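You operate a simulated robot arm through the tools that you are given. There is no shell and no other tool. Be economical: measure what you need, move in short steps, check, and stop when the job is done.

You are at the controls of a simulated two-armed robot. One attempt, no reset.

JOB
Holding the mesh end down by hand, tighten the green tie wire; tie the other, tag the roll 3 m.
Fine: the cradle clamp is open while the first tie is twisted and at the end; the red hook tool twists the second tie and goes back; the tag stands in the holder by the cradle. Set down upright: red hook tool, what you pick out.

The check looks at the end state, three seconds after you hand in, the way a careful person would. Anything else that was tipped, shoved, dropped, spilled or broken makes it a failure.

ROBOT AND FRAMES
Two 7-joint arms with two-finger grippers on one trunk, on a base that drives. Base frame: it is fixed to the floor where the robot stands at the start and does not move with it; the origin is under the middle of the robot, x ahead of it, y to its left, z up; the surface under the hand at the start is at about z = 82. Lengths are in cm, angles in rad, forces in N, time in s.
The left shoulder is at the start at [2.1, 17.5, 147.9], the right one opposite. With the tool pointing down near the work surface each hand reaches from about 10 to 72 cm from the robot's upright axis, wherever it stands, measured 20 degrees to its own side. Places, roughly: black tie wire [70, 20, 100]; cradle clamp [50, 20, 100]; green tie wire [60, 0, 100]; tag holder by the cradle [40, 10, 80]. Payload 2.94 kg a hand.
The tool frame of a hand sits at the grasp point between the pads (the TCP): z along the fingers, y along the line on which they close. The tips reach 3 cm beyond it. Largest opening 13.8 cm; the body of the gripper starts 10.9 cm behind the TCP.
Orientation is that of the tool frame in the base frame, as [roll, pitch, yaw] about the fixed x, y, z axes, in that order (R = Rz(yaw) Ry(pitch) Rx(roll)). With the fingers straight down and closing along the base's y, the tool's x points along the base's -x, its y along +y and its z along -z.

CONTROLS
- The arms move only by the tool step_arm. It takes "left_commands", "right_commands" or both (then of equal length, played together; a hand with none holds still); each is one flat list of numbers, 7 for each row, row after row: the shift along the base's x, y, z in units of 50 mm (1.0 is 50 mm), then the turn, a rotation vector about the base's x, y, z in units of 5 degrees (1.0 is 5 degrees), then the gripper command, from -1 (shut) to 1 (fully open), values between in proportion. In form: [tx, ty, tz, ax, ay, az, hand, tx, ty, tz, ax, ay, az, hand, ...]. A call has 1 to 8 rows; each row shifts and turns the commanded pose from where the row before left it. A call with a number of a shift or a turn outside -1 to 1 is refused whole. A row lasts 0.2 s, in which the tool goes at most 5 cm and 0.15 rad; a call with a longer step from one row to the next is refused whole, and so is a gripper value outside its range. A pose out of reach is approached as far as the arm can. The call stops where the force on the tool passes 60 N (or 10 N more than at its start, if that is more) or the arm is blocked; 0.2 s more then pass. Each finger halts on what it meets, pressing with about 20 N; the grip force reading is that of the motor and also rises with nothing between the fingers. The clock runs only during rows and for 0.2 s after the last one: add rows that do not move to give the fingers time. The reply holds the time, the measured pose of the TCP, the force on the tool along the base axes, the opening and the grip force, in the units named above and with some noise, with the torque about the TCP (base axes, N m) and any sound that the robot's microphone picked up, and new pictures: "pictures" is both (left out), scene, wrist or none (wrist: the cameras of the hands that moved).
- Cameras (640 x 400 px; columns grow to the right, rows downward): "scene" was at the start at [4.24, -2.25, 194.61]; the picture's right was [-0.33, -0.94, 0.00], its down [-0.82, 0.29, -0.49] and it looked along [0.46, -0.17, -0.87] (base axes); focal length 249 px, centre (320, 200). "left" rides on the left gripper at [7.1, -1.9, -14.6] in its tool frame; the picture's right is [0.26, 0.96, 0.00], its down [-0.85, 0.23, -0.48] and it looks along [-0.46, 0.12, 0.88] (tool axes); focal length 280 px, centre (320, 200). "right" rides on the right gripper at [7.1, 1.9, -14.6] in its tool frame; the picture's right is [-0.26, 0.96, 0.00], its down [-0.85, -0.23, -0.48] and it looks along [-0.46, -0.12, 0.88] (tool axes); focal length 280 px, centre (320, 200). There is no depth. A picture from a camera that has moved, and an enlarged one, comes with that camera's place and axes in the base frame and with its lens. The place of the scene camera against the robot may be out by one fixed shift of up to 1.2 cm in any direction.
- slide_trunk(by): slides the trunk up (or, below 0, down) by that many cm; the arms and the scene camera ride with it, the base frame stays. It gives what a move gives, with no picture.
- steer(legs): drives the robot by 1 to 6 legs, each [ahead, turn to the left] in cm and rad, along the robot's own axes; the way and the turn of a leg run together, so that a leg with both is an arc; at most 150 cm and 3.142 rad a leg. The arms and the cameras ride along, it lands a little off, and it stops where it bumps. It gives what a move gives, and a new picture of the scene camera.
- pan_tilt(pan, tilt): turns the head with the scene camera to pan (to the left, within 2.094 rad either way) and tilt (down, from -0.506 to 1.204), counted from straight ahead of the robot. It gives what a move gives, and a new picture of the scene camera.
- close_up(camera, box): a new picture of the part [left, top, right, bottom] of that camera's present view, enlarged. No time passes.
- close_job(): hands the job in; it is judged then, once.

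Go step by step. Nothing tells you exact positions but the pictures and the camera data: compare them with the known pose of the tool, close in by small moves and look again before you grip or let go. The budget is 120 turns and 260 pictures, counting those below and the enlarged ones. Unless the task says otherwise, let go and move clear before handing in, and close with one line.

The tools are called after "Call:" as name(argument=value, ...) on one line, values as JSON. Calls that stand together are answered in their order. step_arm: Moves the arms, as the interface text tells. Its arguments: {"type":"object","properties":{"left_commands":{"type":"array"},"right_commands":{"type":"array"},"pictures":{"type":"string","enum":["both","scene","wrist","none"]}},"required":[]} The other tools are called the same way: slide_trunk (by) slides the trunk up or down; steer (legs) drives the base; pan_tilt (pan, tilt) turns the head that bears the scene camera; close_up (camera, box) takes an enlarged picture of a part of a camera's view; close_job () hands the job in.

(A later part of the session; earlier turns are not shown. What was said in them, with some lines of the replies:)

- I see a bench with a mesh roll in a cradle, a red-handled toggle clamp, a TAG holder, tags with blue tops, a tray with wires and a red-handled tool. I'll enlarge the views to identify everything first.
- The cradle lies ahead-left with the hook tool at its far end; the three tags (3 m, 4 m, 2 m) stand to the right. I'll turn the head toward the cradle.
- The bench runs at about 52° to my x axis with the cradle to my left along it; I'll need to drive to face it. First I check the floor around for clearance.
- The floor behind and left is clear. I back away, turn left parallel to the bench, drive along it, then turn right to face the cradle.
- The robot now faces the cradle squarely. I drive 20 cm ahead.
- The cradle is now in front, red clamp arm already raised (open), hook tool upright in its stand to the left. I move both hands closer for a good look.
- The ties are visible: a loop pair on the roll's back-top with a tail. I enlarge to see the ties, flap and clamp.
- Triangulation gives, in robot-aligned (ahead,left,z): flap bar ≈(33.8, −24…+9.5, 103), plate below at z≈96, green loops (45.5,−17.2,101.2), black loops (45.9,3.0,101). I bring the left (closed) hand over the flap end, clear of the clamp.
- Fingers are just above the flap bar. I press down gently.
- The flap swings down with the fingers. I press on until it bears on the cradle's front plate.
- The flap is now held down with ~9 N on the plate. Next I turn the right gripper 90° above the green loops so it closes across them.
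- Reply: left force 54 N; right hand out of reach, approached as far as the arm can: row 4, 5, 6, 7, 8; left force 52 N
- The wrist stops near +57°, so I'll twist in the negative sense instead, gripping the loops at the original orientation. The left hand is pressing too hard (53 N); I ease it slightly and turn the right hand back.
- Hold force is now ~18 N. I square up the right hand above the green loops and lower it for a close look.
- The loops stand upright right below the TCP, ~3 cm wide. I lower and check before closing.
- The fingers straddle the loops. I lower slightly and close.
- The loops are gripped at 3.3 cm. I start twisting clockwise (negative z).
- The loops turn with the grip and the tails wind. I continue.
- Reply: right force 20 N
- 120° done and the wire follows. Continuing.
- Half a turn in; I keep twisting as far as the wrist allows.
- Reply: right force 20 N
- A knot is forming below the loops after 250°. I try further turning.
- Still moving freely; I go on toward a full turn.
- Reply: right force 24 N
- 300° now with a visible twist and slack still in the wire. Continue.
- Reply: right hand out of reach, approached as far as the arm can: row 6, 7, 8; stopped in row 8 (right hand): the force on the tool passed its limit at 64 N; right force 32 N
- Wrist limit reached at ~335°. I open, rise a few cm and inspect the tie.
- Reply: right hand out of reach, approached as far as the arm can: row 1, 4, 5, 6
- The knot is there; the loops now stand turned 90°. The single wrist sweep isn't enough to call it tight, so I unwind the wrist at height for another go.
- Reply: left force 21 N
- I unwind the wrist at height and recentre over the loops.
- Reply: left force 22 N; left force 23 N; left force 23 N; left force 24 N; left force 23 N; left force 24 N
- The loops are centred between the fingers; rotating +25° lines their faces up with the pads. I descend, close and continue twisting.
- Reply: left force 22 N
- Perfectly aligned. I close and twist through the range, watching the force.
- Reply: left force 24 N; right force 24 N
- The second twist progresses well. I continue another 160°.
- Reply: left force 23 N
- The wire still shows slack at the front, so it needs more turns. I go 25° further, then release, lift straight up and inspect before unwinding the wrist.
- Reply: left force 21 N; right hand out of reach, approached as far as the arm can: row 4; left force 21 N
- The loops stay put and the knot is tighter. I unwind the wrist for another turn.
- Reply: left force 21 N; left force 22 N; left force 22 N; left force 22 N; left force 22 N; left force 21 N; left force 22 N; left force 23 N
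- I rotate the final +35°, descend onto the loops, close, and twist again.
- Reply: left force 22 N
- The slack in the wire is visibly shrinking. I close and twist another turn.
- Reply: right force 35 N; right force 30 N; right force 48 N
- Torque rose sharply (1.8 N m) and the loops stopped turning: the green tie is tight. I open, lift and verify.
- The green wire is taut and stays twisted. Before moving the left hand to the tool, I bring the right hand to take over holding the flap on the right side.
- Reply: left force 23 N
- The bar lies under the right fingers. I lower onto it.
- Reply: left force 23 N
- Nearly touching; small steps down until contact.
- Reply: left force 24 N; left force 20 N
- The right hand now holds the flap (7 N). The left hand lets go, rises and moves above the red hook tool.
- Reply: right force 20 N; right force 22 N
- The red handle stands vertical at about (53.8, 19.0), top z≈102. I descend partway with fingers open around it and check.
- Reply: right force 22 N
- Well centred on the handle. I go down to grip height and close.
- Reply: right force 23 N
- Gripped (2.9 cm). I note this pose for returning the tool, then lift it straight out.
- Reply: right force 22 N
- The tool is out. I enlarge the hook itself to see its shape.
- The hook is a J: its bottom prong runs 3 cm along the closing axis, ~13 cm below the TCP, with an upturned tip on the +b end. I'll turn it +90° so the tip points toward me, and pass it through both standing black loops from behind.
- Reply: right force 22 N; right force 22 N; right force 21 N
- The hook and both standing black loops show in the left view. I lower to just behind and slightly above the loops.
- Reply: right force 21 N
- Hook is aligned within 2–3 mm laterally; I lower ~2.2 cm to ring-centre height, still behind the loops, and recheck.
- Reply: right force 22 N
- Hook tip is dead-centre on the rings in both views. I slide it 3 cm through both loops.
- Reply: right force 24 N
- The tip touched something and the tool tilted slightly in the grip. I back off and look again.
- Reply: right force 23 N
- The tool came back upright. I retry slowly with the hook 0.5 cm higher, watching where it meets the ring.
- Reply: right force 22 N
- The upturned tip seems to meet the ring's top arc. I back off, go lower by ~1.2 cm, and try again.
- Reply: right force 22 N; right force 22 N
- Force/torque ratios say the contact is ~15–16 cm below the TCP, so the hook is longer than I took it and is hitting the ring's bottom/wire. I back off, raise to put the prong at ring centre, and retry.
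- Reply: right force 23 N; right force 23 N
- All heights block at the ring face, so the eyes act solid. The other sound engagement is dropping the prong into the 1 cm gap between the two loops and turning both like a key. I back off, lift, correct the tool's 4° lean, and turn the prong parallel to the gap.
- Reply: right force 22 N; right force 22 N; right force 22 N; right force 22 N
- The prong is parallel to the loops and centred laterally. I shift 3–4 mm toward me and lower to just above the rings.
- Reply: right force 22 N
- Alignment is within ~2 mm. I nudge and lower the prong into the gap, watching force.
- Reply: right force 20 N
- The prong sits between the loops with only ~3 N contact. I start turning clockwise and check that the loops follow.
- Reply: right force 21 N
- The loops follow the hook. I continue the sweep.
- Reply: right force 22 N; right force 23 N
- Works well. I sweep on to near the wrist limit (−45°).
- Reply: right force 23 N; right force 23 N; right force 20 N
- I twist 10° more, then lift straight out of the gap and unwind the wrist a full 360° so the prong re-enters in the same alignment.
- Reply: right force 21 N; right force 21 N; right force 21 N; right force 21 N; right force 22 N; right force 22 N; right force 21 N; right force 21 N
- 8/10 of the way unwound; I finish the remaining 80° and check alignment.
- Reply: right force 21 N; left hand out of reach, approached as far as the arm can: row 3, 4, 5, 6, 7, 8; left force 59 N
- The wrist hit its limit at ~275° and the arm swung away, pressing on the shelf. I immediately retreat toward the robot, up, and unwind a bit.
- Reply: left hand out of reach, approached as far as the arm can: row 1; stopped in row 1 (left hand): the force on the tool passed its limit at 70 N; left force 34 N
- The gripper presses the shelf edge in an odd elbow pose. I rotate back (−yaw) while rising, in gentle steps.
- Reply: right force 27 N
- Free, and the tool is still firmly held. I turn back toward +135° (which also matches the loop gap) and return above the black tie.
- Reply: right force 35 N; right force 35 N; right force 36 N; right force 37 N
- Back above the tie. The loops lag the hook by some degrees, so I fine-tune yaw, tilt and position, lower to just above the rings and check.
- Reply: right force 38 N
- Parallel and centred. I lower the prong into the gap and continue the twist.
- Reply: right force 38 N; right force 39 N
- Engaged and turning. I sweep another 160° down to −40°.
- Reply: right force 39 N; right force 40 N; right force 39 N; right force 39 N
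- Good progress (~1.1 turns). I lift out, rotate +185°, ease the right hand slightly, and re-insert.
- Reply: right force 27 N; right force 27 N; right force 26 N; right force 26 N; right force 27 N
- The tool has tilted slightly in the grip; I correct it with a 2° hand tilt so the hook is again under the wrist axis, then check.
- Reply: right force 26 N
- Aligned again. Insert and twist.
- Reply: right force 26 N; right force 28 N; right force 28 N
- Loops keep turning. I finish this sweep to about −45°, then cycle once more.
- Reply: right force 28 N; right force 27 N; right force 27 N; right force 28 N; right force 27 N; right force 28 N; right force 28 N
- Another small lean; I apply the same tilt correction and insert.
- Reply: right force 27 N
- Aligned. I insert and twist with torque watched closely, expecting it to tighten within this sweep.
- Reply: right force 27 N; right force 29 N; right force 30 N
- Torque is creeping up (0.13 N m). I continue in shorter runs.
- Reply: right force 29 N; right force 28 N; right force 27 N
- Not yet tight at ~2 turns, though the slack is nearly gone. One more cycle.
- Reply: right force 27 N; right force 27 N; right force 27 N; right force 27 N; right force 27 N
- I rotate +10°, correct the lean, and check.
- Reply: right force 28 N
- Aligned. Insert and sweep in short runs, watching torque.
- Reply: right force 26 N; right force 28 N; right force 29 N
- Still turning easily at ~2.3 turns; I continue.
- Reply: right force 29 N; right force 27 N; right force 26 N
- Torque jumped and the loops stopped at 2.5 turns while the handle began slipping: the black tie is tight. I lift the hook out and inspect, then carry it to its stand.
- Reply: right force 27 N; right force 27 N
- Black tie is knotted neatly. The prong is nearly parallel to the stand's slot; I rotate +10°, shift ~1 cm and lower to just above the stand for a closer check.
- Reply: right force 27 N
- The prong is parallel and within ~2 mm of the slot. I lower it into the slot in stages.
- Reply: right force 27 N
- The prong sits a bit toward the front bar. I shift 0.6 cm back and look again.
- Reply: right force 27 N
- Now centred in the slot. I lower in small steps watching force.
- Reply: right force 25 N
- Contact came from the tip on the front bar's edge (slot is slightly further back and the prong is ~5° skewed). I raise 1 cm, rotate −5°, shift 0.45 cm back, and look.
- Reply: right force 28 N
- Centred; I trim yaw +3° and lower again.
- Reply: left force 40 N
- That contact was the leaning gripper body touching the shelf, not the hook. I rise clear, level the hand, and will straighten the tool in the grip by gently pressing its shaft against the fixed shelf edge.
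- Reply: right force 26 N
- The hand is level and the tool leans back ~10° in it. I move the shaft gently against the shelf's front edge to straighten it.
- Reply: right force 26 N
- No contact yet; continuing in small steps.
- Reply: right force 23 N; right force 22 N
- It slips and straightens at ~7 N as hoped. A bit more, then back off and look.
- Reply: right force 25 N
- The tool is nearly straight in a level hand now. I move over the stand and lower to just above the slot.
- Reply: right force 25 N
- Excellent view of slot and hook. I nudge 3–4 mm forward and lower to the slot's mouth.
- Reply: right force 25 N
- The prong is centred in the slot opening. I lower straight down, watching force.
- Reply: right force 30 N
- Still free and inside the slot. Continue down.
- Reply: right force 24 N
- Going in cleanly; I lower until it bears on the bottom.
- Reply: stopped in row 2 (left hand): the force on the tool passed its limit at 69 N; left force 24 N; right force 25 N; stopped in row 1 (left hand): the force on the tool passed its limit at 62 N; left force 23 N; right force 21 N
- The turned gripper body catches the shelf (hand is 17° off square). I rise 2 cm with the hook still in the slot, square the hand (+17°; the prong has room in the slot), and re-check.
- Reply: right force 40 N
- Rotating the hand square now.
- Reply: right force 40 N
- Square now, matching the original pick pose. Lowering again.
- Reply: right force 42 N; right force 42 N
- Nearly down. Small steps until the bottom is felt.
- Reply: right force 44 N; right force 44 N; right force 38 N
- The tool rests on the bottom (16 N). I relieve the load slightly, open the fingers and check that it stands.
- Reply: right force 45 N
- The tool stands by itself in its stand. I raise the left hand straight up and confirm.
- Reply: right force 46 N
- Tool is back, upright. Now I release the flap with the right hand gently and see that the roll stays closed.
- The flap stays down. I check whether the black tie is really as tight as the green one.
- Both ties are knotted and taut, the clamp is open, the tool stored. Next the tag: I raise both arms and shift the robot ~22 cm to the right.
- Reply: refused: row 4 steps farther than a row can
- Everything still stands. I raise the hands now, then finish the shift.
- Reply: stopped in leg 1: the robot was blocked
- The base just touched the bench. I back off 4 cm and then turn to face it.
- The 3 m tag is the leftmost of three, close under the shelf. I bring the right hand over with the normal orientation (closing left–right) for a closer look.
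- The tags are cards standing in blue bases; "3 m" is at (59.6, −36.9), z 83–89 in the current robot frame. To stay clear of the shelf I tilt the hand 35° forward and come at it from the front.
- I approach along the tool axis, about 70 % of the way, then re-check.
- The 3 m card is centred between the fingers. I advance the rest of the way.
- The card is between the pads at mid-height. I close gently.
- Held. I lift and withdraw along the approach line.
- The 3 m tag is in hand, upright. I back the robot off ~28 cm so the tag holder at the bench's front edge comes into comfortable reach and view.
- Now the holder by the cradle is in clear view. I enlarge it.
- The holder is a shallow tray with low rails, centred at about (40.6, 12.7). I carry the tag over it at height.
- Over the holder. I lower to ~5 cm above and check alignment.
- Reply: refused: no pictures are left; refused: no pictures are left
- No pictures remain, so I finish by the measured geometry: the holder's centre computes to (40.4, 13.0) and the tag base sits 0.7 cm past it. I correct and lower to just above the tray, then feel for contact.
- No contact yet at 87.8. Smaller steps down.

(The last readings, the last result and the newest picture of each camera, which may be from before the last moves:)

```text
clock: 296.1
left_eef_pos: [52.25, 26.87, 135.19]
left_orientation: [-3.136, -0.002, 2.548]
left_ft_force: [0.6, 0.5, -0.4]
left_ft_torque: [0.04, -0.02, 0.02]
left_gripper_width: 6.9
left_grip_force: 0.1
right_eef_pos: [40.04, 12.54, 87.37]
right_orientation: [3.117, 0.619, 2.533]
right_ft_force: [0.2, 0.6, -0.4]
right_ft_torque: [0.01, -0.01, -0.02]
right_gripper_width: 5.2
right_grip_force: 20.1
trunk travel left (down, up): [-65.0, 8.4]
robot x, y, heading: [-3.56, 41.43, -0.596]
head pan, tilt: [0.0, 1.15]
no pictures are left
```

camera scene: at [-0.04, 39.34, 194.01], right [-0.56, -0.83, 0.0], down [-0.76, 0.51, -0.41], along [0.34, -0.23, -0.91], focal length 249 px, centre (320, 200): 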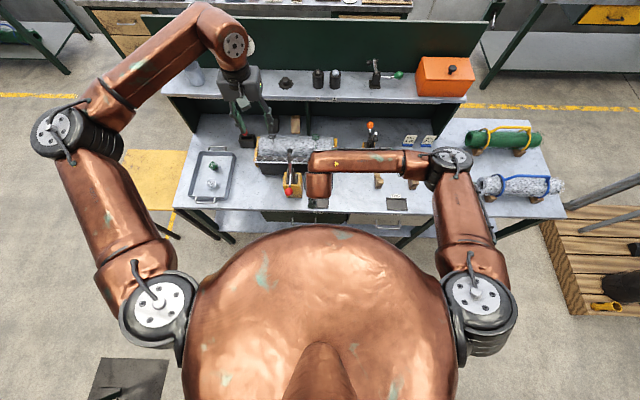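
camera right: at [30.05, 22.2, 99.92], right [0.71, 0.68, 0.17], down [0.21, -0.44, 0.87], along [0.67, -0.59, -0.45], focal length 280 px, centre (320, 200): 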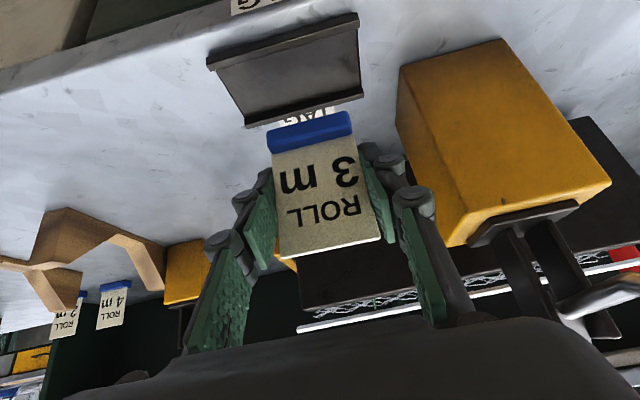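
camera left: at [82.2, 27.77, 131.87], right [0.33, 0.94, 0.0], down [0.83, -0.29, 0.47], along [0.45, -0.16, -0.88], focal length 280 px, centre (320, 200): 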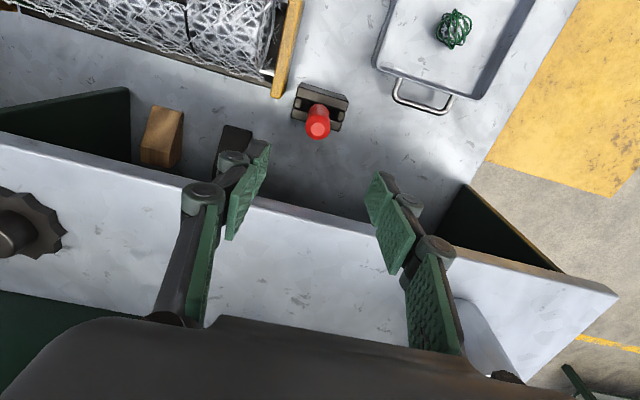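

Still free at 87.4; continuing in 2 mm steps.

Call:
step_arm(right_commands=[0, 0, -0.04, 0, 0, 0, -1, 0, 0, 0, 0, 0, 0, -1], pictures="none")

Call:
step_arm(right_commands=[0, 0, -0.04, 0, 0, 0, -1, 0, 0, 0, 0, 0, 0, -1], pictures="none")

Call:
step_arm(right_commands=[0, 0, -0.03, 0, 0, 0, -1, 0, 0, 0, 0, 0, 0, -1], pictures="none")

```text
clock: 296.7
left_eef_pos: [52.34, 26.86, 135.2]
left_orientation: [-3.136, -0.001, 2.547]
left_ft_force: [0.8, -0.7, 0.4]
left_ft_torque: [-0.01, -0.01, -0.01]
left_gripper_width: 6.92
left_grip_force: 0.0
right_eef_pos: [40.04, 12.5, 87.22]
right_orientation: [3.119, 0.618, 2.536]
right_ft_force: [0.5, 0.9, 0.3]
right_ft_torque: [0.01, 0.01, 0.01]
right_gripper_width: 5.19
right_grip_force: 19.7
trunk travel left (down, up): [-65.0, 8.4]
robot x, y, heading: [-3.46, 41.34, -0.598]
head pan, tilt: [0.0, 1.15]
no pictures are left
```

```text
clock: 297.3
left_eef_pos: [52.39, 27.01, 135.29]
left_orientation: [-3.135, -0.001, 2.551]
left_ft_force: [-0.2, 0.6, -0.1]
left_ft_torque: [0.01, -0.03, -0.03]
left_gripper_width: 6.89
left_grip_force: 0.2
right_eef_pos: [40.12, 12.45, 87.12]
right_orientation: [3.117, 0.618, 2.537]
right_ft_force: [-0.4, 1.7, 12.6]
right_ft_torque: [-0.2, 0.24, -0.04]
right_gripper_width: 5.21
right_grip_force: 19.7
trunk travel left (down, up): [-65.0, 8.4]
robot x, y, heading: [-3.42, 41.32, -0.595]
head pan, tilt: [0.0, 1.15]
no pictures are left
```

```text
clock: 297.9
left_eef_pos: [52.21, 27.13, 135.35]
left_orientation: [-3.137, -0.001, 2.548]
left_ft_force: [0.4, 0.4, 0.2]
left_ft_torque: [-0.02, 0.03, -0.02]
left_gripper_width: 6.9
left_grip_force: 0.1
right_eef_pos: [40.1, 12.5, 87.02]
right_orientation: [3.117, 0.619, 2.536]
right_ft_force: [3.2, 1.8, 15.7]
right_ft_torque: [-0.25, 0.14, 0.07]
right_gripper_width: 5.22
right_grip_force: 20.1
trunk travel left (down, up): [-65.0, 8.4]
robot x, y, heading: [-3.53, 41.44, -0.595]
head pan, tilt: [0.0, 1.15]
no pictures are left
```

Contact at 87.1, exactly the tray-floor height (not a rail). I ease up a hair, open slowly, wait, then withdraw along the finger axis.

Call:
step_arm(right_commands=[0, 0, 0.015, 0, 0, 0, -1, 0, 0, 0, 0, 0, 0, -0.2, 0, 0, 0, 0, 0, 0, -0.1, 0, 0, 0, 0, 0, 0, 0, 0, 0, 0, 0, 0, 0, 0.12, 0, 0, 0, 0, 0, 0, 0.12, 0, 0, 0, 0, 0, 0, 0.12], pictures="none")

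Call:
step_arm(right_commands=[-0.05, 0.033, 0.085, 0, 0, 0, 0.12, -0.1, 0.065, 0.17, 0, 0, 0, 0.12, -0.2, 0.13, 0.34, 0, 0, 0, 0.12, -0.3, 0.2, 0.5, 0, 0, 0, 0.12, -0.4, 0.26, 0.65, 0, 0, 0, 0.12, -0.4, 0.26, 0.65, 0, 0, 0, 0.12], pictures="none")

```text
clock: 299.5
left_eef_pos: [52.35, 26.87, 135.2]
left_orientation: [-3.137, -0.003, 2.548]
left_ft_force: [-0.4, 0.8, 0.6]
left_ft_torque: [0.0, -0.01, 0.0]
left_gripper_width: 6.9
left_grip_force: 0.1
right_eef_pos: [39.91, 12.54, 86.96]
right_orientation: [3.117, 0.618, 2.534]
right_ft_force: [0.4, 0.3, -0.8]
right_ft_torque: [0.0, -0.01, 0.02]
right_gripper_width: 7.72
right_grip_force: 0.1
trunk travel left (down, up): [-65.0, 8.4]
robot x, y, heading: [-3.65, 41.4, -0.595]
head pan, tilt: [0.0, 1.15]
no pictures are left
```

```text
clock: 300.9
left_eef_pos: [52.31, 26.94, 135.27]
left_orientation: [-3.137, -0.002, 2.55]
left_ft_force: [0.6, 0.9, 0.1]
left_ft_torque: [-0.03, -0.02, 0.01]
left_gripper_width: 6.91
left_grip_force: 0.1
right_eef_pos: [32.64, 17.42, 99.03]
right_orientation: [3.119, 0.618, 2.537]
right_ft_force: [-0.5, 0.4, 1.0]
right_ft_torque: [-0.03, 0.01, 0.01]
right_gripper_width: 7.73
right_grip_force: 0.1
trunk travel left (down, up): [-65.0, 8.4]
robot x, y, heading: [-3.57, 41.54, -0.589]
head pan, tilt: [0.0, 1.15]
no pictures are left
5 turns are left
```

The hands are free with no contact forces; I lift the right hand well clear and hand in.

Call:
step_arm(right_commands=[-0.2, 0.14, 0.8, 0, 0, 0, 0.12, -0.2, 0.14, 0.8, 0, 0, 0, 0.12, 0, 0, 0.8, 0, 0, 0, 0.12], pictures="none")

Call:
close_job()

```text
clock: 301.7
left_eef_pos: [52.37, 26.78, 135.22]
left_orientation: [-3.137, -0.002, 2.548]
left_ft_force: [-0.9, 0.8, 0.7]
left_ft_torque: [0.04, -0.01, 0.0]
left_gripper_width: 6.9
left_grip_force: 0.1
right_eef_pos: [30.6, 18.4, 111.11]
right_orientation: [3.12, 0.616, 2.536]
right_ft_force: [-0.9, -0.1, 0.0]
right_ft_torque: [0.03, -0.01, -0.02]
right_gripper_width: 7.73
right_grip_force: 0.0
trunk travel left (down, up): [-65.0, 8.4]
robot x, y, heading: [-3.52, 41.28, -0.594]
head pan, tilt: [0.0, 1.15]
no pictures are left
```

```text
The job is handed in.
```

I handed the job in: the green tie was tightened with the flap held down by hand, the black tie was twisted with the red hook tool and the tool put back upright, the clamp was never touched and stayed open, and the 3 m tag was set in the holder by the cradle; the pictures ran out, so I placed the tag by position and contact force and did not see it standing, and I judged the black tie tight from torque (about 0.3 N m, when the tool slipped in the grip), less firm proof than the green's 1.8 N m; the left hand and tool pressed the shelf several times (up to about 70 N) and the base bumped the bench once, and I saw nothing moved.
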